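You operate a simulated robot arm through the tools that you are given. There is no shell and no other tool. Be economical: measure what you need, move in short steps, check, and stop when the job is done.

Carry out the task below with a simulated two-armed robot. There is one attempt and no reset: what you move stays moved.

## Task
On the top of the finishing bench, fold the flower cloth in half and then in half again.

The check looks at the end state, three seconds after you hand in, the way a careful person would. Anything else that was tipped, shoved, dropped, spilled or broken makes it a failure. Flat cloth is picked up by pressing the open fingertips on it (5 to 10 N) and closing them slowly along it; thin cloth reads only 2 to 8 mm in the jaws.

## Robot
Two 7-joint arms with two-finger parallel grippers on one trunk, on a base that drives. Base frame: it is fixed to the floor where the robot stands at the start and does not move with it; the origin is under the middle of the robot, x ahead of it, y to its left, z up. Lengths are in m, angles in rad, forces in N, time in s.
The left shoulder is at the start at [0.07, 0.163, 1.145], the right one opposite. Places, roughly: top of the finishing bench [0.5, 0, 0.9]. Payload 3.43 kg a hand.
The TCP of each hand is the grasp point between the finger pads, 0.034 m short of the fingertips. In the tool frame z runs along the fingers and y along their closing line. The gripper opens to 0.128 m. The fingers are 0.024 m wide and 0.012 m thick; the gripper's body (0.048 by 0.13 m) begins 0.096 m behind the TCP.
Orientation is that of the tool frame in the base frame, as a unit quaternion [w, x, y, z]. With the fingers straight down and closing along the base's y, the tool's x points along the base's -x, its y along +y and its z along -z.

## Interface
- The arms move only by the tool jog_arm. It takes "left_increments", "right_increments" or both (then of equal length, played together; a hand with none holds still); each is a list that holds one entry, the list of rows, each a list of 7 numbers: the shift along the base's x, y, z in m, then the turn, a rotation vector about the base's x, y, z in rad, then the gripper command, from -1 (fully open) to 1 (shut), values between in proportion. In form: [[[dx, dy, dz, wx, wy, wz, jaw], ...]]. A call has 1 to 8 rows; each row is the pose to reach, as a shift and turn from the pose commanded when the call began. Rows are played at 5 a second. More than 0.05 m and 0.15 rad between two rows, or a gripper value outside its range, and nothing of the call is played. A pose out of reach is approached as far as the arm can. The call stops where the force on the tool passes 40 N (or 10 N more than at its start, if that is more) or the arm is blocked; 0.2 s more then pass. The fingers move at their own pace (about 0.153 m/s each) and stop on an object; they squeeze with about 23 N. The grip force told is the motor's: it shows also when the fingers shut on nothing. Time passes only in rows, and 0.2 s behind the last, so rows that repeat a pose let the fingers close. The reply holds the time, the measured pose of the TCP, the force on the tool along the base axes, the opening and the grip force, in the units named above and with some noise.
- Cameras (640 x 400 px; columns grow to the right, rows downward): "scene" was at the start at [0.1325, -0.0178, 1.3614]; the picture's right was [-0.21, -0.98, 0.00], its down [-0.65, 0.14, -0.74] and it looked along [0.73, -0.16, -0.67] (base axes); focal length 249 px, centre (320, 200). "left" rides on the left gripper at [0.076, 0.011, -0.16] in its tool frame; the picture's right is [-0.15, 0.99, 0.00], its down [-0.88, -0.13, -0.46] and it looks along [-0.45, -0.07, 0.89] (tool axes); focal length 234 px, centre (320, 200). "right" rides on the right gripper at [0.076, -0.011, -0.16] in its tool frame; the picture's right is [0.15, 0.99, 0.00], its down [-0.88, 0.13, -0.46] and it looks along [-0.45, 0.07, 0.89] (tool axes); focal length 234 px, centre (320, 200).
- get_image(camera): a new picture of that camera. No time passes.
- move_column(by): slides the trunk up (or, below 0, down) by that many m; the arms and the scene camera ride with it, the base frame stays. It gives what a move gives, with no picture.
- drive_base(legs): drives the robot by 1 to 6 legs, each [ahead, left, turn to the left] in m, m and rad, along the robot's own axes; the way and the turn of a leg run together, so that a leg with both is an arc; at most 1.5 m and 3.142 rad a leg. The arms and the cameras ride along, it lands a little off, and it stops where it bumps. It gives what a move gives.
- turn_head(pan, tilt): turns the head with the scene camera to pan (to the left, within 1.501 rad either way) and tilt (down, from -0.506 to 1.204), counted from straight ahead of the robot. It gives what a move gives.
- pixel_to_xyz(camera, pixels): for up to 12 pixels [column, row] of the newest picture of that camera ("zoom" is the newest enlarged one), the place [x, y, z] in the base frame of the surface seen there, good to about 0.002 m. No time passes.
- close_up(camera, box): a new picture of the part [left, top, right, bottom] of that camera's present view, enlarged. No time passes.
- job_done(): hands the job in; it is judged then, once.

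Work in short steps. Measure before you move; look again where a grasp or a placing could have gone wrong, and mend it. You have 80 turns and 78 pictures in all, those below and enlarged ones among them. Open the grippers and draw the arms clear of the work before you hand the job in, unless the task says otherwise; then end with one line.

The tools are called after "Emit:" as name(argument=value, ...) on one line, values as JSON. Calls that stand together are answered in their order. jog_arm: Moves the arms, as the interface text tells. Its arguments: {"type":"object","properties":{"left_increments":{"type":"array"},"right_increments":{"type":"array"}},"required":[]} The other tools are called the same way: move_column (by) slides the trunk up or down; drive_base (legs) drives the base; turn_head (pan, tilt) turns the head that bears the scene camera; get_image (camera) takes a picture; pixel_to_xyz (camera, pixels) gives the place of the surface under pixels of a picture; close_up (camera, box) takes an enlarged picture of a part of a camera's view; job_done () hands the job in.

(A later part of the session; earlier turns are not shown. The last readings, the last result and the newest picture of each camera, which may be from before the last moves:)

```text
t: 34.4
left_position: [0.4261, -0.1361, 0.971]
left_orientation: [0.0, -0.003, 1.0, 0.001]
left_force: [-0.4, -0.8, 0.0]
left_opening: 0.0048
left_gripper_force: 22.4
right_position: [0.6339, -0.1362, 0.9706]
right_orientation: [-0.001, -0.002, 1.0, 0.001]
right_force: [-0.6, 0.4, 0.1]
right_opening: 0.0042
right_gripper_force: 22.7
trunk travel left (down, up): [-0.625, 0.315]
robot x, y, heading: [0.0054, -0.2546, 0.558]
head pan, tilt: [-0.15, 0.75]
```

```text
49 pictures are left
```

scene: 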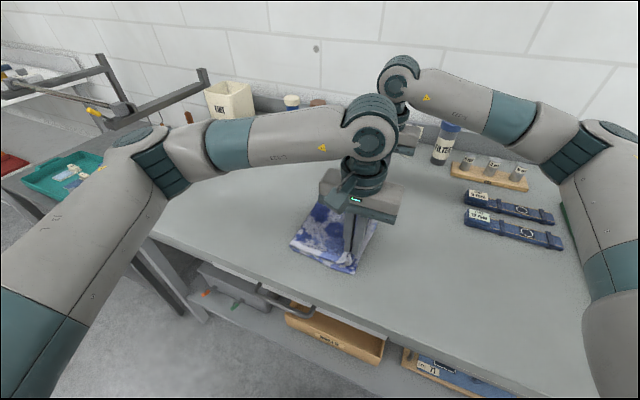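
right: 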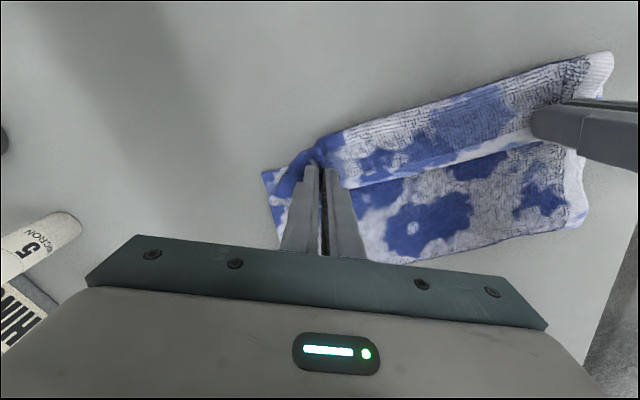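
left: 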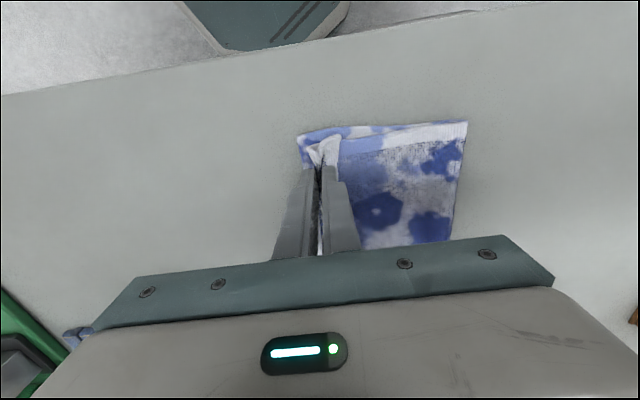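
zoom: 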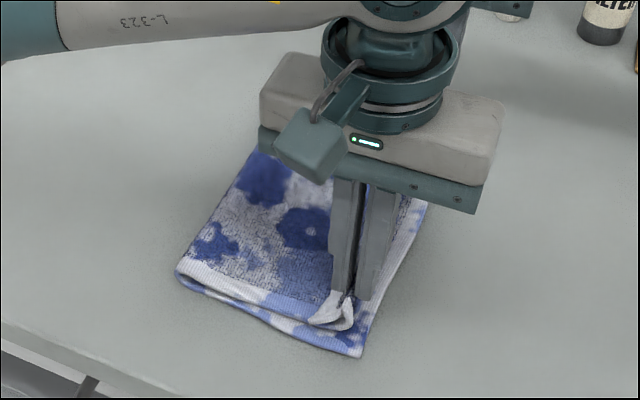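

This is much cleaner. I measure the fold line and the right edge before setting it down.

Emit:
pixel_to_xyz(camera="zoom", pixels=[[179, 277], [256, 150], [360, 354], [425, 205], [318, 322], [345, 300], [210, 230]])

```text
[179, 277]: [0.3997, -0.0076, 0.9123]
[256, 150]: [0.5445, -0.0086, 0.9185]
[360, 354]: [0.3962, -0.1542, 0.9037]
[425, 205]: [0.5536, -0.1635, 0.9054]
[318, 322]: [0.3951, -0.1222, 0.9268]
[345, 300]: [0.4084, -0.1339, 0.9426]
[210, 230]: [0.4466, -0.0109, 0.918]
```

The crease is about 1.5 cm too far right. I push the flap back about 3 cm to roll the loop leftward, then set it down.

Emit:
jog_arm(left_increments=[[[0, 0.015, 0.015, 0, 0, 0, 1], [0, 0.04, 0.015, 0, 0, 0, 1], [0, 0.045, -0.005, 0, 0, 0, 1], [0, 0.03, -0.018, 0, 0, 0, 1], [0, 0.015, -0.022, 0, 0, 0, 1], [0, 0.0, -0.024, 0, 0, 0, 1], [0, -0.01, -0.025, 0, 0, 0, 1]]], right_increments=[[[0, 0.015, 0.015, 0, 0, 0, 1], [0, 0.04, 0.015, 0, 0, 0, 1], [0, 0.045, -0.005, 0, 0, 0, 1], [0, 0.03, -0.018, 0, 0, 0, 1], [0, 0.015, -0.022, 0, 0, 0, 1], [0, 0.0, -0.024, 0, 0, 0, 1], [0, -0.01, -0.025, 0, 0, 0, 1]]])

Emit:
close_up(camera="scene", box=[240, 150, 440, 290])

Emit:
pixel_to_xyz(camera="zoom", pixels=[[179, 277], [175, 272], [256, 150], [360, 354], [425, 205], [318, 322], [210, 230]])

```text
t: 36.0
left_position: [0.4271, -0.1424, 0.9463]
left_orientation: [0.0, -0.001, 1.0, 0.0]
left_force: [0.3, 0.1, 1.9]
left_opening: 0.0049
left_gripper_force: 23.1
right_position: [0.6343, -0.146, 0.9471]
right_orientation: [0.0, -0.003, 1.0, -0.001]
right_force: [0.1, 1.4, 2.0]
right_opening: 0.004
right_gripper_force: 23.3
trunk travel left (down, up): [-0.625, 0.315]
robot x, y, heading: [0.0056, -0.2579, 0.555]
head pan, tilt: [-0.15, 0.75]
```

```text
2.86 times, centred on (340, 220) of scene
```

zoom: 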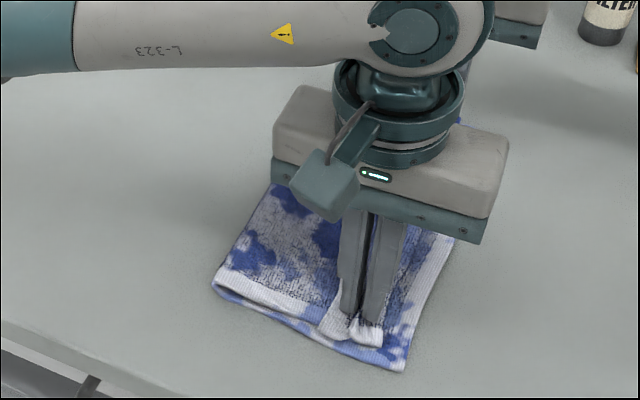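

```text
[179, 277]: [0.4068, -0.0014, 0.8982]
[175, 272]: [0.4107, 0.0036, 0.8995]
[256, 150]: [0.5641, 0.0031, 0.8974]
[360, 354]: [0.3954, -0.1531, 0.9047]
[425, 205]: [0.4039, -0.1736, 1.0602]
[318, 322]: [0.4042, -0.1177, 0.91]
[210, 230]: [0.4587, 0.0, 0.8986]
```

The whole stack seems to have shifted right a little. I measure its outline.

Emit:
pixel_to_xyz(camera="zoom", pixels=[[215, 284], [240, 238], [272, 190], [404, 367], [382, 345], [425, 320], [450, 245], [330, 335], [300, 340]])

```text
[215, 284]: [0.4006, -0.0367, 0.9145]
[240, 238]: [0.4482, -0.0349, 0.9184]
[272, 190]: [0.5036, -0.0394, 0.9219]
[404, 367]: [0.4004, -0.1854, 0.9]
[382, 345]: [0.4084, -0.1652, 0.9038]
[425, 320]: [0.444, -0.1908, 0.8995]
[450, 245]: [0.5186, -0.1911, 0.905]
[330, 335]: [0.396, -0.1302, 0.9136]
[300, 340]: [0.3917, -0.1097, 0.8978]
```

The lower layer is about 0.15 and the top about 0.19, so the crease is roughly 2 cm too far right. Still holding the edge, I roll it back open until the lower part lies flat, then bring it over again lower and stop shorter.

Emit:
jog_arm(left_increments=[[[0, 0.01, 0.03, 0, 0, 0, 1], [0, 0.035, 0.06, 0, 0, 0, 1], [0, 0.075, 0.075, 0, 0, 0, 1], [0, 0.12, 0.08, 0, 0, 0, 1], [0, 0.165, 0.07, 0, 0, 0, 1], [0, 0.205, 0.05, 0, 0, 0, 1], [0, 0.24, 0.025, 0, 0, 0, 1], [0, 0.26, 0.01, 0, 0, 0, 1]]], right_increments=[[[0, 0.01, 0.03, 0, 0, 0, 1], [0, 0.035, 0.06, 0, 0, 0, 1], [0, 0.075, 0.075, 0, 0, 0, 1], [0, 0.12, 0.08, 0, 0, 0, 1], [0, 0.165, 0.07, 0, 0, 0, 1], [0, 0.205, 0.05, 0, 0, 0, 1], [0, 0.24, 0.025, 0, 0, 0, 1], [0, 0.26, 0.01, 0, 0, 0, 1]]])

Emit:
close_up(camera="scene", box=[200, 130, 440, 290])

```text
t: 37.8
left_position: [0.4264, 0.1153, 0.9554]
left_orientation: [0.0, -0.001, 1.0, -0.001]
left_force: [0.5, 0.3, 0.0]
left_opening: 0.005
left_gripper_force: 23.1
right_position: [0.6334, 0.1151, 0.9552]
right_orientation: [0.0, -0.003, 1.0, 0.0]
right_force: [0.5, -0.3, 0.5]
right_opening: 0.004
right_gripper_force: 22.5
trunk travel left (down, up): [-0.625, 0.315]
robot x, y, heading: [0.0024, -0.2538, 0.557]
head pan, tilt: [-0.15, 0.75]
```

```text
2.50 times, centred on (320, 210) of scene
```

zoom: 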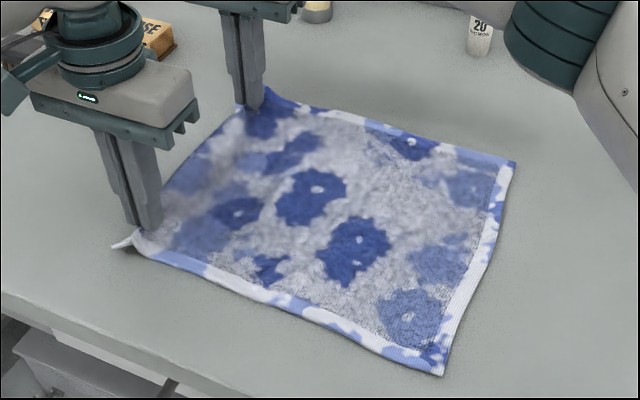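

It's flat again. I measure the right edge.

Emit:
pixel_to_xyz(camera="zoom", pixels=[[441, 372], [512, 167], [488, 250], [140, 250], [262, 97]])

```text
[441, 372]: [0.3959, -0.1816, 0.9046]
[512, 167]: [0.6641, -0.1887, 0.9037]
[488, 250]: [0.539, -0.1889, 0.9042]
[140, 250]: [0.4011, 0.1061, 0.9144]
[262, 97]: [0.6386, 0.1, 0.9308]
```

The right edge is at y≈−0.186, so the crease should be at about −0.013. I fold again along a low path and land a bit short.

Emit:
jog_arm(left_increments=[[[0, -0.02, 0.035, 0, 0, 0, 1], [0, -0.06, 0.055, 0, 0, 0, 1], [0, -0.105, 0.062, 0, 0, 0, 1], [0, -0.15, 0.062, 0, 0, 0, 1], [0, -0.19, 0.052, 0, 0, 0, 1], [0, -0.225, 0.036, 0, 0, 0, 1], [0, -0.247, 0.012, 0, 0, 0, 1], [0, -0.25, -0.006, 0, 0, 0, 1]]], right_increments=[[[0, -0.02, 0.035, 0, 0, 0, 1], [0, -0.06, 0.055, 0, 0, 0, 1], [0, -0.105, 0.062, 0, 0, 0, 1], [0, -0.15, 0.062, 0, 0, 0, 1], [0, -0.19, 0.052, 0, 0, 0, 1], [0, -0.225, 0.036, 0, 0, 0, 1], [0, -0.247, 0.012, 0, 0, 0, 1], [0, -0.25, -0.006, 0, 0, 0, 1]]])

Emit:
close_up(camera="scene", box=[240, 150, 440, 290])

```text
t: 39.6
left_position: [0.4253, -0.1353, 0.948]
left_orientation: [0.0, -0.002, 1.0, -0.001]
left_force: [0.3, -1.2, 2.1]
left_opening: 0.0048
left_gripper_force: 23.2
right_position: [0.6321, -0.1364, 0.9487]
right_orientation: [0.0, -0.002, 1.0, 0.001]
right_force: [-0.1, -0.1, -0.5]
right_opening: 0.0042
right_gripper_force: 22.9
trunk travel left (down, up): [-0.625, 0.315]
robot x, y, heading: [0.0014, -0.2525, 0.553]
head pan, tilt: [-0.15, 0.75]
```

```text
2.86 times, centred on (340, 220) of scene
```

zoom: 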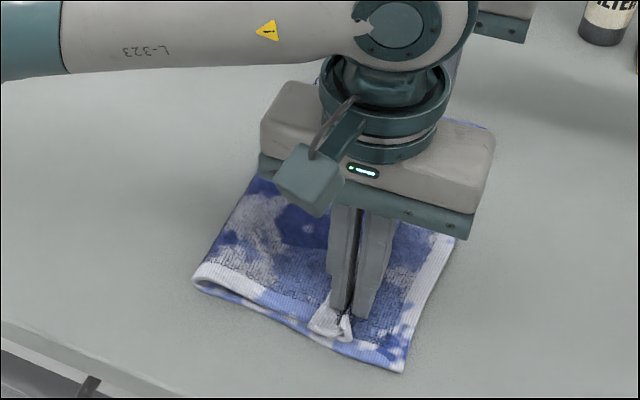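

Emit:
pixel_to_xyz(camera="zoom", pixels=[[194, 282], [222, 225], [250, 180], [404, 369], [440, 270], [360, 345], [315, 330]])

```text
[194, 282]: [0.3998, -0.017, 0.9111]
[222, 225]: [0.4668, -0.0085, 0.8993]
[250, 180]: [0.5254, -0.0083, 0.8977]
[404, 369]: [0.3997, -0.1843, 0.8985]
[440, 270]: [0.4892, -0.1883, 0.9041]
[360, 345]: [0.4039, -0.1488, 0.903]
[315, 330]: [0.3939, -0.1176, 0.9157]
```

The crease is at −0.013 with 0.173 of lower layer, so it is halved correctly. I ease the edge 1 cm further, open gently and lift away.

Emit:
jog_arm(left_increments=[[[0, -0.01, -0.001, 0, 0, 0, 1], [0, -0.01, -0.001, 0, 0, 0, 0.85], [0, -0.01, 0.001, 0, 0, 0, 0.7], [0, -0.01, 0.008, 0, 0, 0, 0.65], [0, -0.01, 0.03, 0, 0, 0, 0.65], [0, -0.01, 0.07, 0, 0, 0, 0.65]]], right_increments=[[[0, -0.01, -0.001, 0, 0, 0, 1], [0, -0.01, -0.001, 0, 0, 0, 0.85], [0, -0.01, 0.001, 0, 0, 0, 0.7], [0, -0.01, 0.008, 0, 0, 0, 0.65], [0, -0.01, 0.03, 0, 0, 0, 0.65], [0, -0.01, 0.07, 0, 0, 0, 0.65]]])

Emit:
get_image(camera="scene")

Emit:
get_image(camera="left")

Emit:
get_image(camera="right")

```text
t: 41.0
left_position: [0.4269, -0.1428, 1.0196]
left_orientation: [0.001, -0.001, 1.0, -0.001]
left_force: [0.2, -0.9, -0.4]
left_opening: 0.0225
left_gripper_force: 0.1
right_position: [0.6334, -0.1465, 1.0221]
right_orientation: [0.0, -0.003, 1.0, 0.0]
right_force: [0.6, 0.1, 0.8]
right_opening: 0.0225
right_gripper_force: 0.0
trunk travel left (down, up): [-0.625, 0.315]
robot x, y, heading: [0.0017, -0.256, 0.556]
head pan, tilt: [-0.15, 0.75]
```

```text
45 pictures are left
```

scene: 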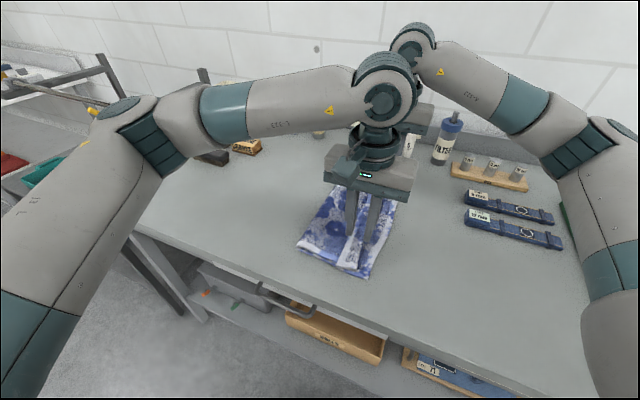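

```text
44 pictures are left
```

left: 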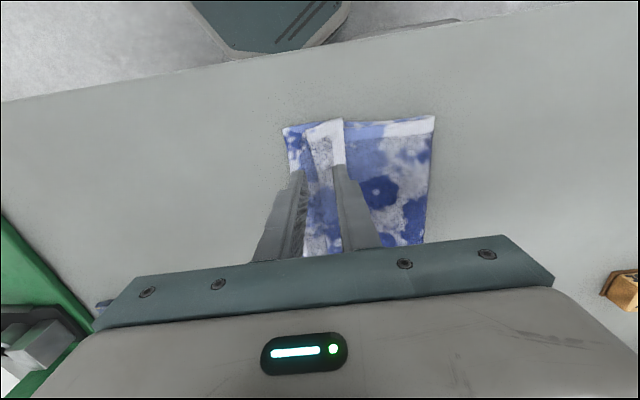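

```text
43 pictures are left
```

right: 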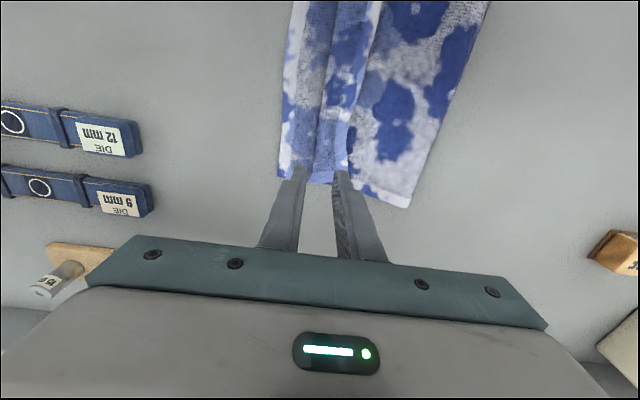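

Both hands are released. A hem band looks folded back on top, so I raise the arms clear for a full look.

Emit:
jog_arm(left_increments=[[[0, 0.03, 0.03, 0, 0, 0, 0.65], [0, 0.07, 0.05, 0, 0, 0, 0.65], [0, 0.11, 0.06, 0, 0, 0, 0.65], [0, 0.155, 0.06, 0, 0, 0, 0.65], [0, 0.2, 0.06, 0, 0, 0, 0.65], [0, 0.245, 0.06, 0, 0, 0, 0.65], [0, 0.29, 0.06, 0, 0, 0, 0.65]]], right_increments=[[[0, 0, 0.03, 0, 0, 0, 0.65], [0, -0.03, 0.05, 0, 0, 0, 0.65], [0, -0.06, 0.05, 0, 0, 0, 0.65], [0, -0.1, 0.05, 0, 0, 0, 0.65], [0, -0.14, 0.05, 0, 0, 0, 0.65], [-0.02, -0.16, 0.05, 0, 0, 0, 0.65], [-0.04, -0.18, 0.05, 0, 0, 0, 0.65]]])

Emit:
close_up(camera="scene", box=[260, 150, 440, 290])

```text
t: 42.6
left_position: [0.427, 0.1448, 1.0784]
left_orientation: [0.0, -0.001, 1.0, 0.0]
left_force: [-0.2, 0.5, 0.0]
left_opening: 0.022
left_gripper_force: 0.0
right_position: [0.5924, -0.3267, 1.0712]
right_orientation: [0.001, -0.002, 1.0, 0.0]
right_force: [0.7, 0.5, -0.5]
right_opening: 0.0222
right_gripper_force: 0.1
trunk travel left (down, up): [-0.625, 0.315]
robot x, y, heading: [-0.0007, -0.2531, 0.555]
head pan, tilt: [-0.15, 0.75]
```

```text
2.86 times, centred on (350, 220) of scene
```

zoom: 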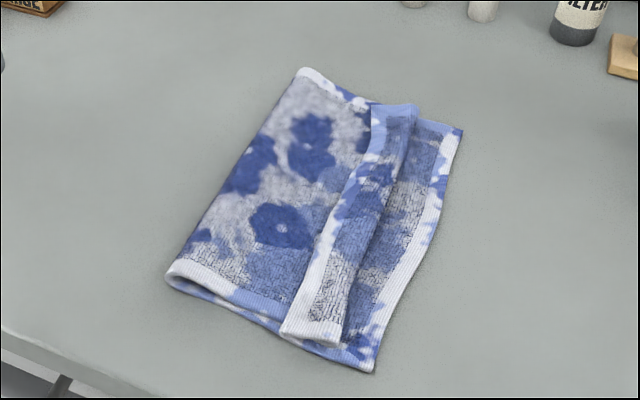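

The picture is clear: an even band about 4 cm wide is folded back on top and needs flipping over to the right. I measure it.

Emit:
pixel_to_xyz(camera="zoom", pixels=[[283, 332], [339, 345], [372, 106], [414, 108], [330, 240], [370, 255], [376, 370], [460, 130], [168, 278], [300, 70], [395, 180], [350, 190]])

```text
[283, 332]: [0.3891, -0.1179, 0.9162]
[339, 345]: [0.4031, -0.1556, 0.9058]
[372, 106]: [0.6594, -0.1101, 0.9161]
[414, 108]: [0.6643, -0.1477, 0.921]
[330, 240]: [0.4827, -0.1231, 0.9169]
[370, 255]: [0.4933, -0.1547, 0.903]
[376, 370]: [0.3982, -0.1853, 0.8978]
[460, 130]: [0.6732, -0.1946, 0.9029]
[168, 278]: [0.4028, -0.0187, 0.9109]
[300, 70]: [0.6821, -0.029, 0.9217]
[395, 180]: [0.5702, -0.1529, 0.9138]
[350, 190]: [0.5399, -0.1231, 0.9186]
```

The free edge is at y≈−0.117 and the band's fold at −0.153. I'll use the open fingers as a comb just above the top layer and push the free edge rightward so it flips over. First I turn both hands to close along x and place them to its left, up high.

Emit:
jog_arm(left_increments=[[[0, -0.03, 0, 0, 0, 0.14, 0.2], [0.01, -0.06, 0, 0, 0, 0.28, -0.25], [0.015, -0.09, 0, 0, 0, 0.42, -0.25], [0.02, -0.12, 0, 0, 0, 0.56, -0.25], [0.028, -0.15, 0, 0, 0, 0.7, -0.25], [0.028, -0.18, 0, 0, 0, 0.84, -0.25], [0.028, -0.21, 0, 0, 0, 0.98, -0.25], [0.028, -0.22, 0, 0, 0, 1.12, -0.25]]], right_increments=[[[0, 0.03, 0, 0, 0, 0.14, 0.2], [0.01, 0.06, 0, 0, 0, 0.28, -0.25], [0.015, 0.09, 0, 0, 0, 0.42, -0.25], [0.02, 0.12, 0, 0, 0, 0.56, -0.25], [0.022, 0.15, 0, 0, 0, 0.7, -0.25], [0.022, 0.18, 0, 0, 0, 0.84, -0.25], [0.022, 0.21, 0, 0, 0, 0.98, -0.25], [0.022, 0.24, 0, 0, 0, 1.12, -0.25]]])

Emit:
jog_arm(left_increments=[[[0, 0, -0.02, 0, 0, 0.14, -0.25], [0, 0, -0.04, 0, 0, 0.28, -0.25], [0, 0, -0.06, 0, 0, 0.42, -0.25], [0, 0, -0.08, 0, 0, 0.45, -0.25]]], right_increments=[[[0, 0, -0.02, 0, 0, 0.14, -0.25], [0, 0, -0.04, 0, 0, 0.28, -0.25], [0, 0, -0.06, 0, 0, 0.42, -0.25], [0, 0, -0.08, 0, 0, 0.45, -0.25]]])

```text
t: 44.4
left_position: [0.4536, -0.0716, 1.0797]
left_orientation: [-0.001, -0.534, 0.846, -0.001]
left_force: [0.2, 0.9, 0.3]
left_opening: 0.0799
left_gripper_force: 0.1
right_position: [0.6159, -0.0849, 1.0692]
right_orientation: [-0.002, -0.534, 0.845, -0.001]
right_force: [1.0, -0.3, -0.7]
right_opening: 0.08
right_gripper_force: 0.2
trunk travel left (down, up): [-0.625, 0.315]
robot x, y, heading: [0.002, -0.2559, 0.555]
head pan, tilt: [-0.15, 0.75]
```

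```text
t: 45.4
left_position: [0.4553, -0.0719, 1.0004]
left_orientation: [0.0, 0.709, -0.706, 0.001]
left_force: [0.1, 0.1, 0.3]
left_opening: 0.0802
left_gripper_force: 0.1
right_position: [0.6154, -0.087, 1.0086]
right_orientation: [0.0, -0.699, 0.716, -0.001]
right_force: [0.8, 0.8, 0.4]
right_opening: 0.0801
right_gripper_force: 0.0
right hand out of reach, approached as far as the arm can: row 4
trunk travel left (down, up): [-0.625, 0.315]
robot x, y, heading: [0.0026, -0.2495, 0.559]
head pan, tilt: [-0.15, 0.75]
```

I lower the comb to just above the top layer.

Emit:
jog_arm(left_increments=[[[0, -0.01, -0.03, 0, 0, 0, -0.25], [0, -0.018, -0.045, 0, 0, 0, -0.25], [0, -0.018, -0.052, 0, 0, 0, -0.25]]], right_increments=[[[0, -0.003, -0.03, 0, 0, -0.04, -0.25], [0, -0.003, -0.053, 0, 0, -0.04, -0.25], [0, -0.003, -0.061, 0, 0, -0.04, -0.25]]])

Emit:
get_image(camera="left")

```text
t: 46.2
left_position: [0.4548, -0.0907, 0.9473]
left_orientation: [0.001, 0.708, -0.706, 0.0]
left_force: [0.3, 0.4, -0.3]
left_opening: 0.0803
left_gripper_force: 0.0
right_position: [0.617, -0.0888, 0.95]
right_orientation: [0.0, -0.694, 0.72, 0.0]
right_force: [-1.0, -0.5, -0.4]
right_opening: 0.0801
right_gripper_force: 0.1
trunk travel left (down, up): [-0.625, 0.315]
robot x, y, heading: [0.0038, -0.2561, 0.559]
head pan, tilt: [-0.15, 0.75]
```

```text
41 pictures are left
```

left: 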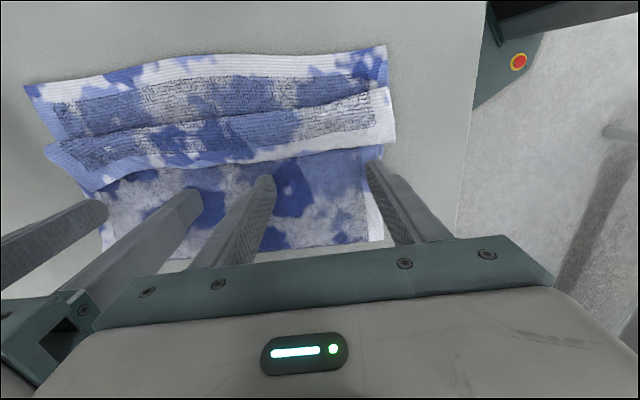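

The four fingers line up just left of the free edge. I lower a few millimetres and push to the right.

Emit:
jog_arm(left_increments=[[[0, 0, -0.004, 0, 0, 0, -0.25], [0, -0.012, -0.004, 0, 0, 0, -0.25], [0, -0.024, -0.004, 0, 0, 0, -0.25], [0, -0.036, -0.004, 0, 0, 0, -0.25]]], right_increments=[[[0, 0, -0.006, 0, 0, 0, -0.25], [0, -0.013, -0.006, 0, 0, 0, -0.25], [0, -0.025, -0.006, 0, 0, 0, -0.25], [0, -0.037, -0.006, 0, 0, 0, -0.25]]])

Emit:
get_image(camera="left")

```text
t: 47.2
left_position: [0.4543, -0.1289, 0.9432]
left_orientation: [0.0, 0.708, -0.706, 0.0]
left_force: [0.5, 0.8, 0.7]
left_opening: 0.0799
left_gripper_force: 0.0
right_position: [0.6161, -0.1262, 0.9443]
right_orientation: [0.0, -0.694, 0.72, 0.001]
right_force: [-0.9, 0.8, -0.2]
right_opening: 0.0799
right_gripper_force: 0.0
trunk travel left (down, up): [-0.625, 0.315]
robot x, y, heading: [0.0032, -0.2511, 0.558]
head pan, tilt: [-0.15, 0.75]
```

```text
40 pictures are left
```

left: 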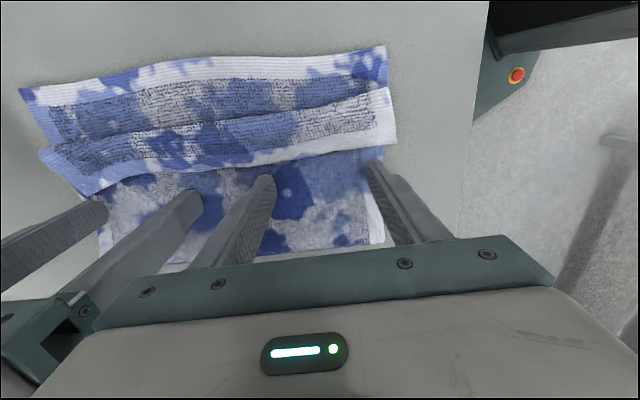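

The view is unchanged relative to the hand, so the whole stack slid with the fingers. The bench is slippery and a pinch is needed instead. I lift, shift the base right for better left-arm reach, and look again.

Emit:
jog_arm(left_increments=[[[0, 0.0, 0.03, 0, 0, 0, 0.0], [0, 0, 0.06, 0, 0, 0, 0.53]]], right_increments=[[[0, 0, 0.03, 0, 0, 0, 0.0], [0, 0, 0.06, 0, 0, 0, 0.53]]])

Emit:
drive_base(legs=[[-0.053, -0.085, 0]])

Emit:
get_image(camera="left")

Emit:
close_up(camera="scene", box=[240, 150, 440, 290])

```text
t: 47.8
left_position: [0.4529, -0.1278, 1.0043]
left_orientation: [-0.001, 0.708, -0.706, 0.0]
left_force: [-0.4, -0.3, -0.3]
left_opening: 0.0303
left_gripper_force: 0.0
right_position: [0.6147, -0.1254, 1.0042]
right_orientation: [0.0, -0.695, 0.719, -0.001]
right_force: [0.1, -0.5, -0.7]
right_opening: 0.0299
right_gripper_force: 0.1
trunk travel left (down, up): [-0.625, 0.315]
robot x, y, heading: [-0.0005, -0.2546, 0.558]
head pan, tilt: [-0.15, 0.75]
```

```text
t: 49.0
left_position: [0.4521, -0.2285, 1.0029]
left_orientation: [0.0, 0.708, -0.707, 0.0]
left_force: [-0.5, 0.9, -0.3]
left_opening: 0.03
left_gripper_force: 0.2
right_position: [0.6168, -0.2252, 1.0037]
right_orientation: [-0.001, -0.694, 0.72, 0.0]
right_force: [0.3, -0.3, -0.3]
right_opening: 0.03
right_gripper_force: 0.0
trunk travel left (down, up): [-0.625, 0.315]
robot x, y, heading: [0.0051, -0.3537, 0.565]
head pan, tilt: [-0.15, 0.75]
```

```text
39 pictures are left
```

left: 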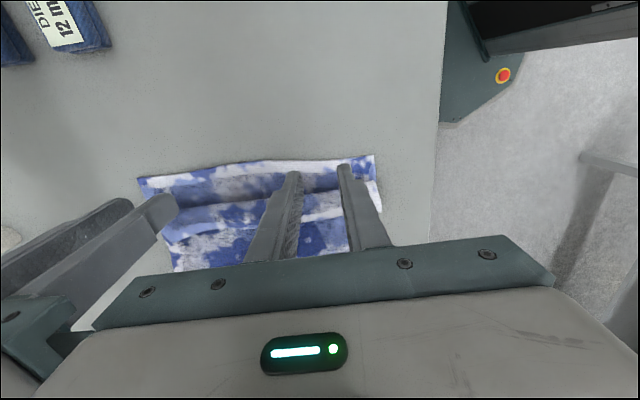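

```text
2.86 times, centred on (340, 220) of scene
```

zoom: 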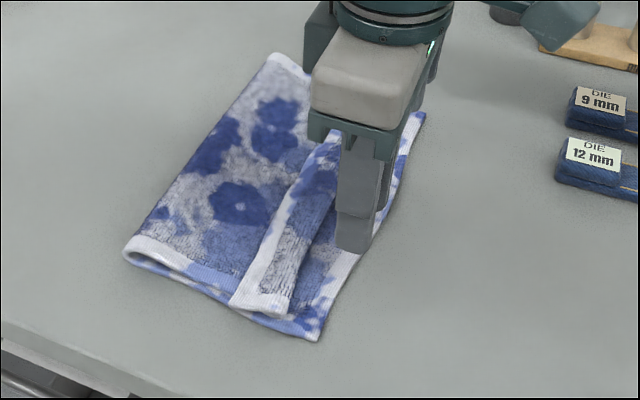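

I measure the band in its new place.

Emit:
pixel_to_xyz(camera="zoom", pixels=[[231, 303], [287, 314], [265, 235], [320, 335], [125, 255], [274, 56], [300, 180], [570, 140], [572, 90]])

Emit:
pixel_to_xyz(camera="left", pixels=[[165, 230], [180, 240], [200, 235], [375, 182], [375, 210], [374, 158]])

```text
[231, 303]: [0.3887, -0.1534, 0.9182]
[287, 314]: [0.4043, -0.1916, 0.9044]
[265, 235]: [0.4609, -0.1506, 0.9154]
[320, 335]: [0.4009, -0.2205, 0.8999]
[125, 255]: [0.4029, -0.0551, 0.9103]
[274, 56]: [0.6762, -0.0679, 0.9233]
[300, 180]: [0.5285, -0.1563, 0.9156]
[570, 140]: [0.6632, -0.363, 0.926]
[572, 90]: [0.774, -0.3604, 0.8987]
```

```text
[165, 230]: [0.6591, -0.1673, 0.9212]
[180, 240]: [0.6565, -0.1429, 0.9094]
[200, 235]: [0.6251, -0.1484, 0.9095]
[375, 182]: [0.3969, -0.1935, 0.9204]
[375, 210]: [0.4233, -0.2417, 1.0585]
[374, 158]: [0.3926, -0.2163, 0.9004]
```

The free edge is at y≈−0.153 near and −0.147 far. I bring both hands over its ends, down to just above contact.

Emit:
jog_arm(left_increments=[[[-0.015, 0.03, 0, 0, 0, 0, 0.53], [-0.03, 0.0635, -0.01, 0, 0, 0, 0.53], [-0.03, 0.0635, -0.035, 0, 0, 0, 0.53], [-0.03, 0.0635, -0.047, 0, 0, 0, 0.53], [-0.03, 0.0635, -0.051, 0, 0, 0, 0.53]]], right_increments=[[[0.008, 0.03, 0, 0, 0, 0, 0.53], [0.015, 0.065, -0.01, 0, 0, 0, 0.53], [0.015, 0.065, -0.035, 0, 0, 0, 0.53], [0.015, 0.065, -0.047, 0, 0, 0, 0.53], [0.015, 0.065, -0.051, 0, 0, 0, 0.53]]])

Emit:
get_image(camera="left")

Emit:
get_image(camera="right")

```text
t: 50.2
left_position: [0.4237, -0.1649, 0.9517]
left_orientation: [0.0, -0.707, 0.707, 0.0]
left_force: [-0.3, -0.2, 0.2]
left_opening: 0.0301
left_gripper_force: 0.1
right_position: [0.6218, -0.2061, 1.002]
right_orientation: [0.0, -0.692, 0.722, 0.001]
right_force: [0.9, -0.2, -0.1]
right_opening: 0.0303
right_gripper_force: 0.1
right hand out of reach, approached as far as the arm can: row 1, 2, 3, 4, 5
trunk travel left (down, up): [-0.625, 0.315]
robot x, y, heading: [0.0072, -0.3547, 0.559]
head pan, tilt: [-0.15, 0.75]
```

```text
37 pictures are left
```

left: 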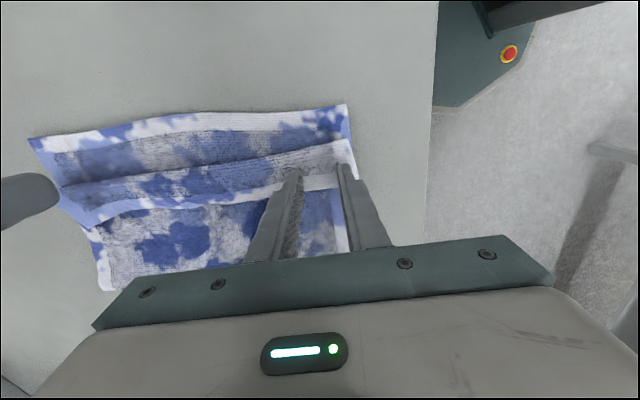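

```text
36 pictures are left
```

right: 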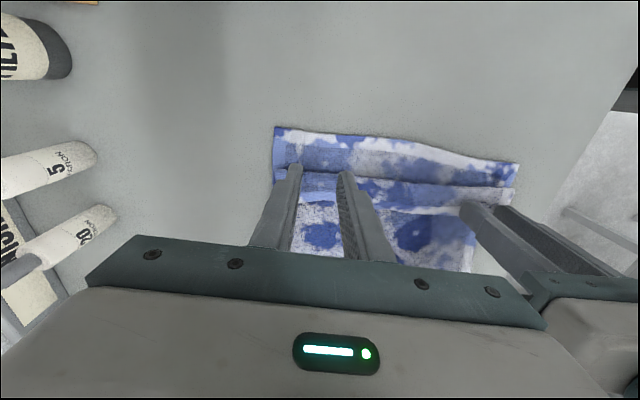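

The right wrist is at its yaw limit. I turn it back 0.3 rad and continue to the far end.

Emit:
jog_arm(right_increments=[[[0, 0, 0, 0, 0, -0.14, 0.53], [0, 0.01, 0, 0, 0, -0.28, 0.53], [0.01, 0.046, -0.01, 0, 0, -0.3, 0.53], [0.01, 0.046, -0.035, 0, 0, -0.3, 0.53], [0.01, 0.046, -0.049, 0, 0, -0.3, 0.53]]])

Emit:
close_up(camera="right", box=[200, 80, 440, 230])

```text
t: 51.4
left_position: [0.4227, -0.1656, 0.9527]
left_orientation: [0.0, 0.708, -0.706, 0.0]
left_force: [0.4, 0.4, 0.6]
left_opening: 0.0301
left_gripper_force: 0.1
right_position: [0.6285, -0.1602, 0.9518]
right_orientation: [0.0, -0.578, 0.816, 0.0]
right_force: [0.4, 0.4, 0.4]
right_opening: 0.0299
right_gripper_force: 0.0
trunk travel left (down, up): [-0.625, 0.315]
robot x, y, heading: [0.0048, -0.3517, 0.558]
head pan, tilt: [-0.15, 0.75]
```

```text
2.67 times, centred on (320, 155) of right
```

zoom: 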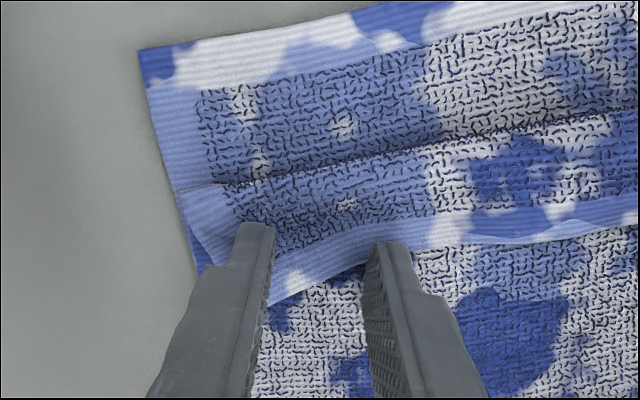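

The right fingers straddle the hem right at its free edge. I shift it 6 mm further onto the band and press both lightly.

Emit:
jog_arm(left_increments=[[[0, 0, -0.002, 0, 0, 0, 0.53], [0, 0, -0.005, 0, 0, 0, 0.53], [0, 0, -0.005, 0, 0, 0, 0.53]]], right_increments=[[[0, -0.007, 0, 0, 0, 0, 0.53], [0, -0.007, -0.004, 0, 0, 0, 0.53], [0, -0.007, -0.004, 0, 0, 0, 0.53]]])

```text
t: 52.2
left_position: [0.4233, -0.1639, 0.9479]
left_orientation: [0.0, 0.708, -0.706, 0.001]
left_force: [-0.8, 0.2, 1.2]
left_opening: 0.0301
left_gripper_force: 0.1
right_position: [0.6296, -0.1675, 0.9501]
right_orientation: [0.0, -0.578, 0.816, 0.001]
right_force: [-0.2, -0.1, -0.5]
right_opening: 0.0302
right_gripper_force: 0.1
trunk travel left (down, up): [-0.625, 0.315]
robot x, y, heading: [0.0016, -0.355, 0.552]
head pan, tilt: [-0.15, 0.75]
```

Emit:
jog_arm(left_increments=[[[0, 0, -0.002, 0, 0, 0, 0.53], [0, 0, -0.003, 0, 0, 0, 0.53]]], right_increments=[[[0, 0, -0.003, 0, 0, 0, 0.53], [0, 0, -0.005, 0, 0, 0, 0.53]]])

```text
t: 52.8
left_position: [0.4231, -0.1642, 0.9435]
left_orientation: [-0.001, 0.708, -0.707, 0.001]
left_force: [0.5, -1.0, 3.0]
left_opening: 0.0299
left_gripper_force: 0.2
right_position: [0.6309, -0.1685, 0.9441]
right_orientation: [0.001, -0.578, 0.816, 0.0]
right_force: [-0.4, 0.1, 3.1]
right_opening: 0.0302
right_gripper_force: 0.1
trunk travel left (down, up): [-0.625, 0.315]
robot x, y, heading: [0.0051, -0.3469, 0.555]
head pan, tilt: [-0.15, 0.75]
```

Each side is at 3 N. I press 1 mm more and close slowly.

Emit:
jog_arm(left_increments=[[[0, 0, -0.001, 0, 0, 0, 0.58], [0, 0, -0.001, 0, 0, 0, 0.65], [0, 0, -0.001, 0, 0, 0, 0.72], [0, 0, -0.001, 0, 0, 0, 0.79], [0, 0, -0.001, 0, 0, 0, 0.86], [0, 0, -0.001, 0, 0, 0, 0.93], [0, 0, -0.001, 0, 0, 0, 1], [0, 0, -0.001, 0, 0, 0, 1]]], right_increments=[[[0, 0, -0.001, 0, 0, 0, 0.58], [0, 0, -0.001, 0, 0, 0, 0.65], [0, 0, -0.001, 0, 0, 0, 0.72], [0, 0, -0.001, 0, 0, 0, 0.79], [0, 0, -0.001, 0, 0, 0, 0.86], [0, 0, -0.001, 0, 0, 0, 0.93], [0, 0, -0.001, 0, 0, 0, 1], [0, 0, -0.001, 0, 0, 0, 1]]])

Emit:
close_up(camera="left", box=[200, 80, 440, 230])

Emit:
close_up(camera="right", box=[200, 80, 440, 230])

```text
t: 54.6
left_position: [0.4226, -0.164, 0.9427]
left_orientation: [-0.001, 0.708, -0.706, 0.001]
left_force: [4.0, -0.7, 4.8]
left_opening: 0.0036
left_gripper_force: 23.2
right_position: [0.6291, -0.1687, 0.9434]
right_orientation: [-0.001, -0.578, 0.816, 0.0]
right_force: [-1.9, -0.1, 6.8]
right_opening: 0.0038
right_gripper_force: 23.1
trunk travel left (down, up): [-0.625, 0.315]
robot x, y, heading: [-0.0002, -0.3517, 0.554]
head pan, tilt: [-0.15, 0.75]
```

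```text
2.67 times, centred on (320, 155) of left
```

zoom: 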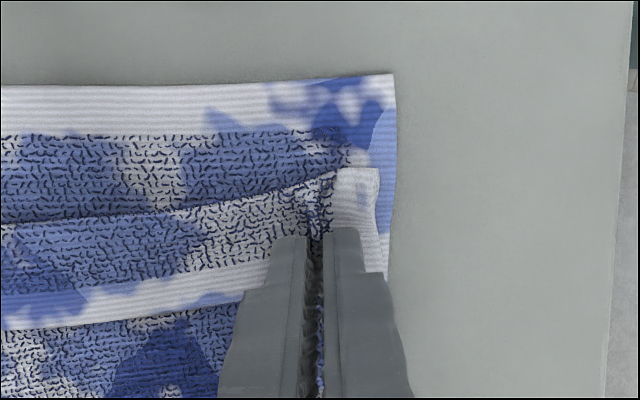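

```text
2.67 times, centred on (320, 155) of right
```

zoom: 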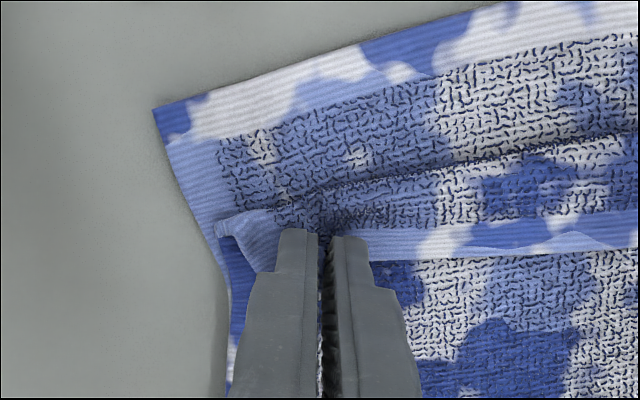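

Both ends of the band are gripped (≈4 mm). I lift it and swing it over to the right while tilting both hands.

Emit:
jog_arm(left_increments=[[[0.001, 0, 0.025, 0, 0, 0, 1], [0.001, -0.015, 0.045, 0.14, 0, 0, 1], [0.001, -0.03, 0.055, 0.28, 0, 0, 1], [0.001, -0.045, 0.055, 0.42, 0, 0, 1], [0.001, -0.058, 0.05, 0.56, 0, 0, 1], [0.001, -0.066, 0.045, 0.7, 0, 0, 1]]], right_increments=[[[-0.001, 0, 0.025, 0, 0, 0, 1], [-0.001, -0.015, 0.045, 0.14, 0, 0, 1], [-0.001, -0.03, 0.055, 0.28, 0, 0, 1], [-0.001, -0.045, 0.055, 0.42, 0, 0, 1], [-0.001, -0.058, 0.05, 0.56, 0, 0, 1], [-0.001, -0.066, 0.045, 0.7, 0, 0, 1]]])

Emit:
close_up(camera="scene", box=[240, 130, 460, 290])

```text
t: 56.0
left_position: [0.4265, -0.235, 0.9879]
left_orientation: [-0.244, 0.664, -0.663, -0.244]
left_force: [1.6, -0.6, 0.0]
left_opening: 0.0037
left_gripper_force: 23.3
right_position: [0.6332, -0.239, 0.9886]
right_orientation: [0.2, -0.543, 0.765, 0.282]
right_force: [-1.5, -0.4, 0.1]
right_opening: 0.0032
right_gripper_force: 23.8
trunk travel left (down, up): [-0.625, 0.315]
robot x, y, heading: [-0.0001, -0.3523, 0.552]
head pan, tilt: [-0.15, 0.75]
```

```text
2.50 times, centred on (350, 210) of scene
```

zoom: 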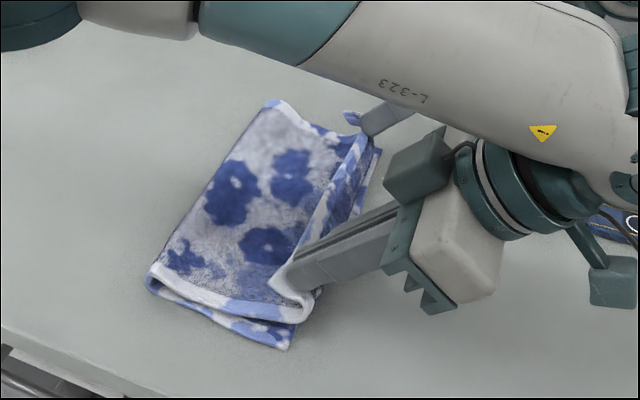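

There is reach to spare, so I tilt further, toward 1.2 rad, so the hem points outward.

Emit:
jog_arm(left_increments=[[[0, -0.004, 0.0, 0.14, 0, 0, 1], [0, -0.008, 0.0, 0.28, 0, 0, 1], [0, -0.011, 0, 0.42, 0, 0, 1], [0, -0.013, 0, 0.52, 0, 0, 1]]], right_increments=[[[0, -0.004, 0.0, 0.14, 0, 0, 1], [0, -0.008, 0.0, 0.28, 0, 0, 1], [0, -0.011, 0, 0.42, 0, 0, 1], [0, -0.013, 0, 0.52, 0, 0, 1]]])

Emit:
close_up(camera="scene", box=[240, 130, 460, 290])

```text
t: 57.0
left_position: [0.3998, -0.1312, 1.0183]
left_orientation: [-0.405, 0.581, -0.58, -0.401]
left_force: [-0.3, -0.2, -0.8]
left_opening: 0.0038
left_gripper_force: 23.0
left hand out of reach, approached as far as the arm can: row 1, 2, 3, 4
right_position: [0.6084, -0.2803, 0.9939]
right_orientation: [0.35, -0.447, 0.699, 0.435]
right_force: [-1.6, -0.9, -1.2]
right_opening: 0.0
right_gripper_force: 23.2
right hand out of reach, approached as far as the arm can: row 2, 3, 4
trunk travel left (down, up): [-0.625, 0.315]
robot x, y, heading: [0.0046, -0.3521, 0.555]
head pan, tilt: [-0.15, 0.75]
```

```text
2.50 times, centred on (350, 210) of scene
```

zoom: 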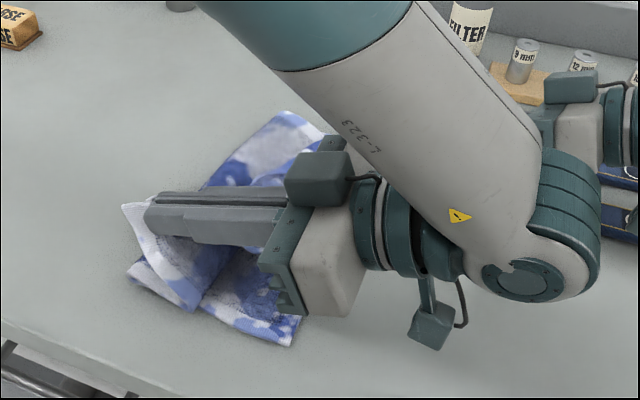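

That overdid it: at the tilt limit the left hand was drawn back and the right lost its grip. I bring the left hand, still holding, back to the 0.7 tilt and its former place, and raise the right.

Emit:
jog_arm(left_increments=[[[0.007, -0.025, 0.0, -0.13, 0, 0, 1], [0.014, -0.055, 0, -0.26, 0, 0, 1], [0.021, -0.085, -0.01, -0.39, 0, 0, 1], [0.027, -0.105, -0.025, -0.5, 0, 0, 1]]], right_increments=[[[0, 0, 0.03, -0.13, 0, 0, 0.8], [0, 0, 0.06, -0.26, 0, 0, 0.53], [0, 0, 0.08, -0.39, 0, 0, 0.53], [0, 0, 0.08, -0.53, 0, 0, 0.53]]])

Emit:
get_image(camera="scene")

```text
t: 58.0
left_position: [0.4297, -0.2297, 0.9918]
left_orientation: [-0.248, 0.663, -0.661, -0.248]
left_force: [0.1, 0.3, -0.2]
left_opening: 0.0037
left_gripper_force: 22.8
right_position: [0.6115, -0.2728, 1.0707]
right_orientation: [0.22, -0.522, 0.79, 0.234]
right_force: [-0.3, 1.0, -0.1]
right_opening: 0.0303
right_gripper_force: 0.1
trunk travel left (down, up): [-0.625, 0.315]
robot x, y, heading: [0.0025, -0.3557, 0.557]
head pan, tilt: [-0.15, 0.75]
```

```text
30 pictures are left
```

scene: 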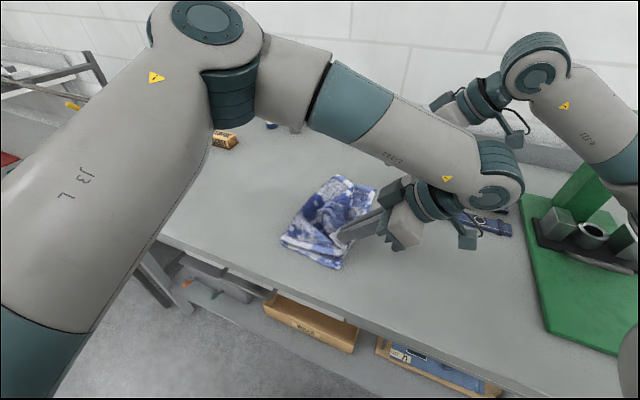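

The left hand is back at the outer edge, holding the near corner. I set it down there, open slightly and withdraw along the fingers.

Emit:
jog_arm(left_increments=[[[0, -0.004, -0.02, 0, 0, 0, 1], [0, -0.008, -0.038, 0, 0, 0, 1], [0, -0.008, -0.04, 0, 0, 0, 0.85], [0, -0.008, -0.04, 0, 0, 0, 0.7], [0, -0.02, -0.025, 0, 0, 0, 0.7], [0, -0.045, 0.005, 0, 0, 0, 0.7], [0, -0.07, 0.04, 0, 0, 0, 0.7], [0, -0.07, 0.085, 0, 0, 0, 0.7]]], right_increments=[[[0, 0, 0, -0.14, 0, 0, 0.53], [0, 0, 0, -0.28, 0, 0, 0.53], [0, 0, 0, -0.42, 0, 0, 0.53], [0, 0, 0, -0.56, 0, 0, 0.53], [0, 0, 0, -0.65, 0, 0, 0.53], [0, 0, 0, -0.65, 0, 0, 0.53], [0, 0, 0, -0.65, 0, 0, 0.53], [0, 0, 0, -0.65, 0, 0, 0.53]]])

Emit:
close_up(camera="scene", box=[240, 130, 460, 290])

```text
t: 59.8
left_position: [0.4197, -0.2706, 1.0848]
left_orientation: [-0.249, 0.662, -0.662, -0.248]
left_force: [-0.1, 0.4, 0.2]
left_opening: 0.0191
left_gripper_force: 0.2
left hand out of reach, approached as far as the arm can: row 6, 7, 8
right_position: [0.6076, -0.2762, 1.0752]
right_orientation: [0.043, -0.565, 0.824, -0.029]
right_force: [-1.1, -1.6, -0.3]
right_opening: 0.03
right_gripper_force: 0.0
trunk travel left (down, up): [-0.625, 0.315]
robot x, y, heading: [0.0029, -0.3543, 0.556]
head pan, tilt: [-0.15, 0.75]
```

```text
2.50 times, centred on (350, 210) of scene
```

zoom: 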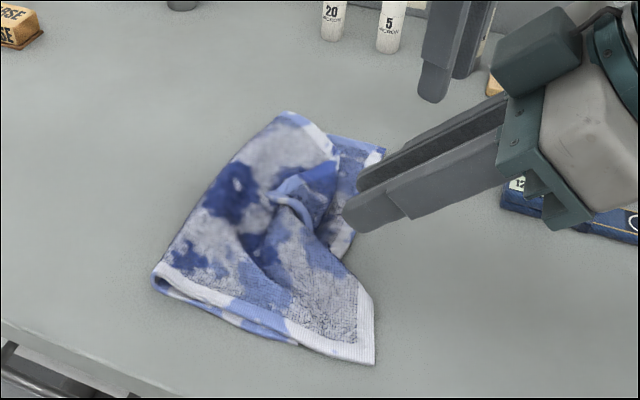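

The near corner is now flipped out nicely flat. Now the far corner: I take a look with the right camera from above.

Emit:
jog_arm(right_increments=[[[0, 0.02, 0, 0, 0, 0, 0.53], [0, 0.04, 0, 0, 0, 0, 0.53]]], left_increments=[[[-0.02, 0, 0.02, -0.14, 0, 0, 0.7], [-0.04, 0.0, 0.03, -0.28, 0, 0, 0.7]]])

Emit:
get_image(camera="right")

Emit:
close_up(camera="scene", box=[280, 150, 400, 290])

```text
t: 60.4
left_position: [0.3821, -0.2676, 1.1113]
left_orientation: [-0.154, 0.691, -0.69, -0.152]
left_force: [0.0, -0.4, 0.4]
left_opening: 0.0195
left_gripper_force: 0.0
right_position: [0.6102, -0.2325, 1.072]
right_orientation: [0.041, -0.566, 0.823, -0.029]
right_force: [1.0, 0.7, 0.6]
right_opening: 0.0301
right_gripper_force: 0.1
trunk travel left (down, up): [-0.625, 0.315]
robot x, y, heading: [-0.0006, -0.354, 0.551]
head pan, tilt: [-0.15, 0.75]
```

```text
28 pictures are left
```

right: 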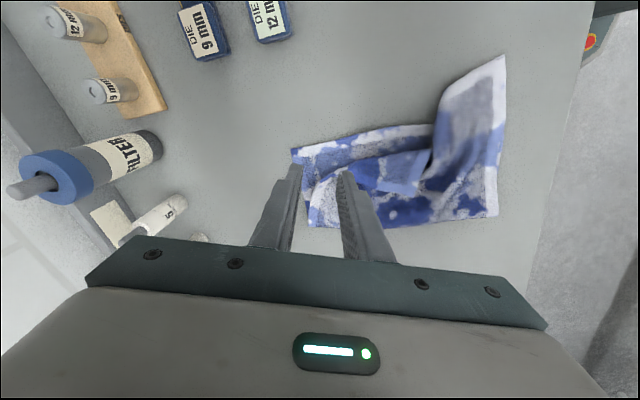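

```text
2.86 times, centred on (340, 220) of scene
```

zoom: 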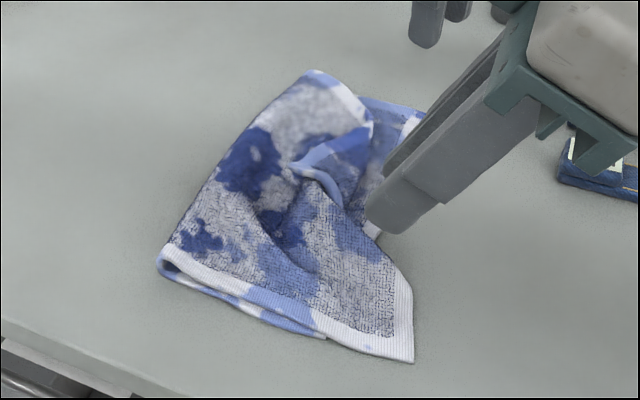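

The far corner of the top layer is folded back, with its tip near zoom (290,170). I measure that corner and the outlines.

Emit:
pixel_to_xyz(camera="zoom", pixels=[[290, 168], [310, 155], [372, 128], [340, 205], [345, 150], [330, 175], [412, 360], [327, 338], [160, 262], [308, 72], [420, 115], [375, 230]])

```text
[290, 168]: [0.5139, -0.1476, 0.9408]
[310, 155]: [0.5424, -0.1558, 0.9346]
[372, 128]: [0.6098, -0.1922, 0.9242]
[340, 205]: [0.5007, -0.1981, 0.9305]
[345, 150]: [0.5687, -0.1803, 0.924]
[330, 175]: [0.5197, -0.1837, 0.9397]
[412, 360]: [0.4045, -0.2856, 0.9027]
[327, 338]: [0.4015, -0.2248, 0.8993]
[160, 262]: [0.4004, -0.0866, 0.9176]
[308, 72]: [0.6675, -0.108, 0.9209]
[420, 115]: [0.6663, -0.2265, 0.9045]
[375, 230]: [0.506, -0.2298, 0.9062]
```

The near corner landed flat but the top is pulled about 6 cm too far (−0.286 against −0.226), so it must come back somewhat. I'll take the folded tip with the right hand and the near corner with the left. First I position both above.

Emit:
jog_arm(left_increments=[[[0.0, 0, 0, -0.14, 0, 0, 0.6], [0.01, 0, 0, -0.28, 0, 0, 0.53], [0.02, 0, 0, -0.4, 0, 0, 0.53], [0.03, 0, -0.02, -0.42, 0, 0, 0.53], [0.04, 0, -0.04, -0.42, 0, 0, 0.53], [0.05, 0, -0.07, -0.42, 0, 0, 0.53], [0.05, 0, -0.1, -0.42, 0, 0, 0.53], [0.05, 0, -0.11, -0.42, 0, 0, 0.53]]], right_increments=[[[0, 0, 0, 0, 0, -0.14, 0.4], [0, 0, 0, 0, 0, -0.28, 0.22], [0, 0.01, 0, 0, 0, -0.42, 0.22], [-0.02, 0.03, 0, 0, 0, -0.56, 0.22], [-0.04, 0.05, 0, 0, 0, -0.7, 0.22], [-0.06, 0.07, -0.01, 0, 0, -0.84, 0.22], [-0.08, 0.077, -0.03, 0, 0, -0.98, 0.22], [-0.085, 0.077, -0.05, 0, 0, -1.12, 0.22]]])

Emit:
jog_arm(right_increments=[[[0, 0, -0.02, 0, 0, -0.1, 0.22], [0, 0, -0.04, 0, 0, -0.18, 0.22]]])

Emit:
get_image(camera="right")

Emit:
get_image(camera="left")

```text
t: 62.0
left_position: [0.4307, -0.2693, 1.0175]
left_orientation: [-0.008, 0.708, -0.706, -0.006]
left_force: [0.6, -0.5, -0.4]
left_opening: 0.0301
left_gripper_force: 0.0
right_position: [0.5349, -0.1594, 1.0394]
right_orientation: [0.021, -0.113, 0.992, -0.049]
right_force: [-0.2, 0.6, 0.3]
right_opening: 0.0498
right_gripper_force: 0.0
trunk travel left (down, up): [-0.625, 0.315]
robot x, y, heading: [0.0028, -0.3527, 0.557]
head pan, tilt: [-0.15, 0.75]
stopped in row 8 (right hand): the force on the tool passed its limit (the readings are from after the stop); the commanded pose is now the measured one
```

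```text
t: 62.6
left_position: [0.4309, -0.2703, 1.0175]
left_orientation: [-0.009, 0.708, -0.706, -0.006]
left_force: [0.2, -0.1, 0.5]
left_opening: 0.0302
left_gripper_force: 0.1
right_position: [0.5346, -0.1616, 1.0007]
right_orientation: [0.019, -0.023, 0.998, -0.05]
right_force: [0.6, 0.7, -0.6]
right_opening: 0.0498
right_gripper_force: 0.0
trunk travel left (down, up): [-0.625, 0.315]
robot x, y, heading: [0.0, -0.3557, 0.552]
head pan, tilt: [-0.15, 0.75]
```

```text
26 pictures are left
```

right: 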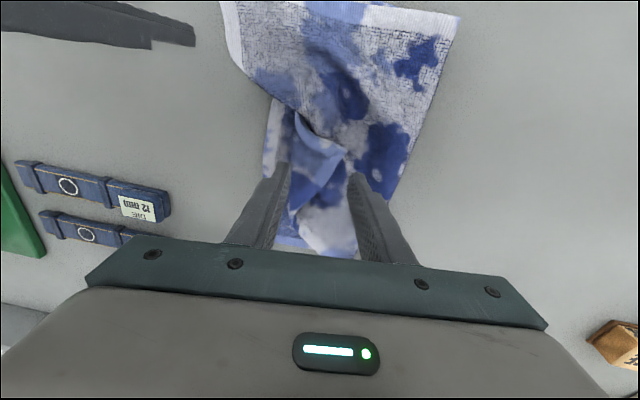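

```text
25 pictures are left
```

left: 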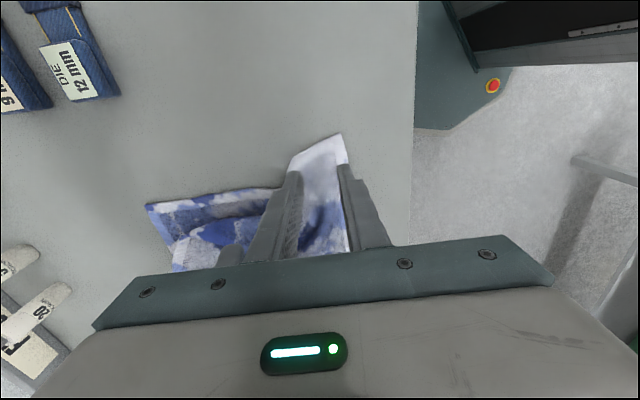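

The triangle tip shows at (345,150) in the right view, just robotward of the fingers. I measure it.

Emit:
pixel_to_xyz(camera="right", pixels=[[345, 150], [325, 155], [298, 115], [318, 170], [300, 205], [233, 60], [290, 125]])

Emit:
pixel_to_xyz(camera="left", pixels=[[341, 135], [292, 155], [347, 165], [320, 160]])

```text
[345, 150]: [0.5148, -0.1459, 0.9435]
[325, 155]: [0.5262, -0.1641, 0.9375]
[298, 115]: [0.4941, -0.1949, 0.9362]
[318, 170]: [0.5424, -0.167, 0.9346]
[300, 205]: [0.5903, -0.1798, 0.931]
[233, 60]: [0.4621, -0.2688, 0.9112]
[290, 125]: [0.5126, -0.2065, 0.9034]
```

```text
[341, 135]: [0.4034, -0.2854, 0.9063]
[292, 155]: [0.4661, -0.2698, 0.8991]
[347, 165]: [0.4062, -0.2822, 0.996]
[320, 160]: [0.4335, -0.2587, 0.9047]
```

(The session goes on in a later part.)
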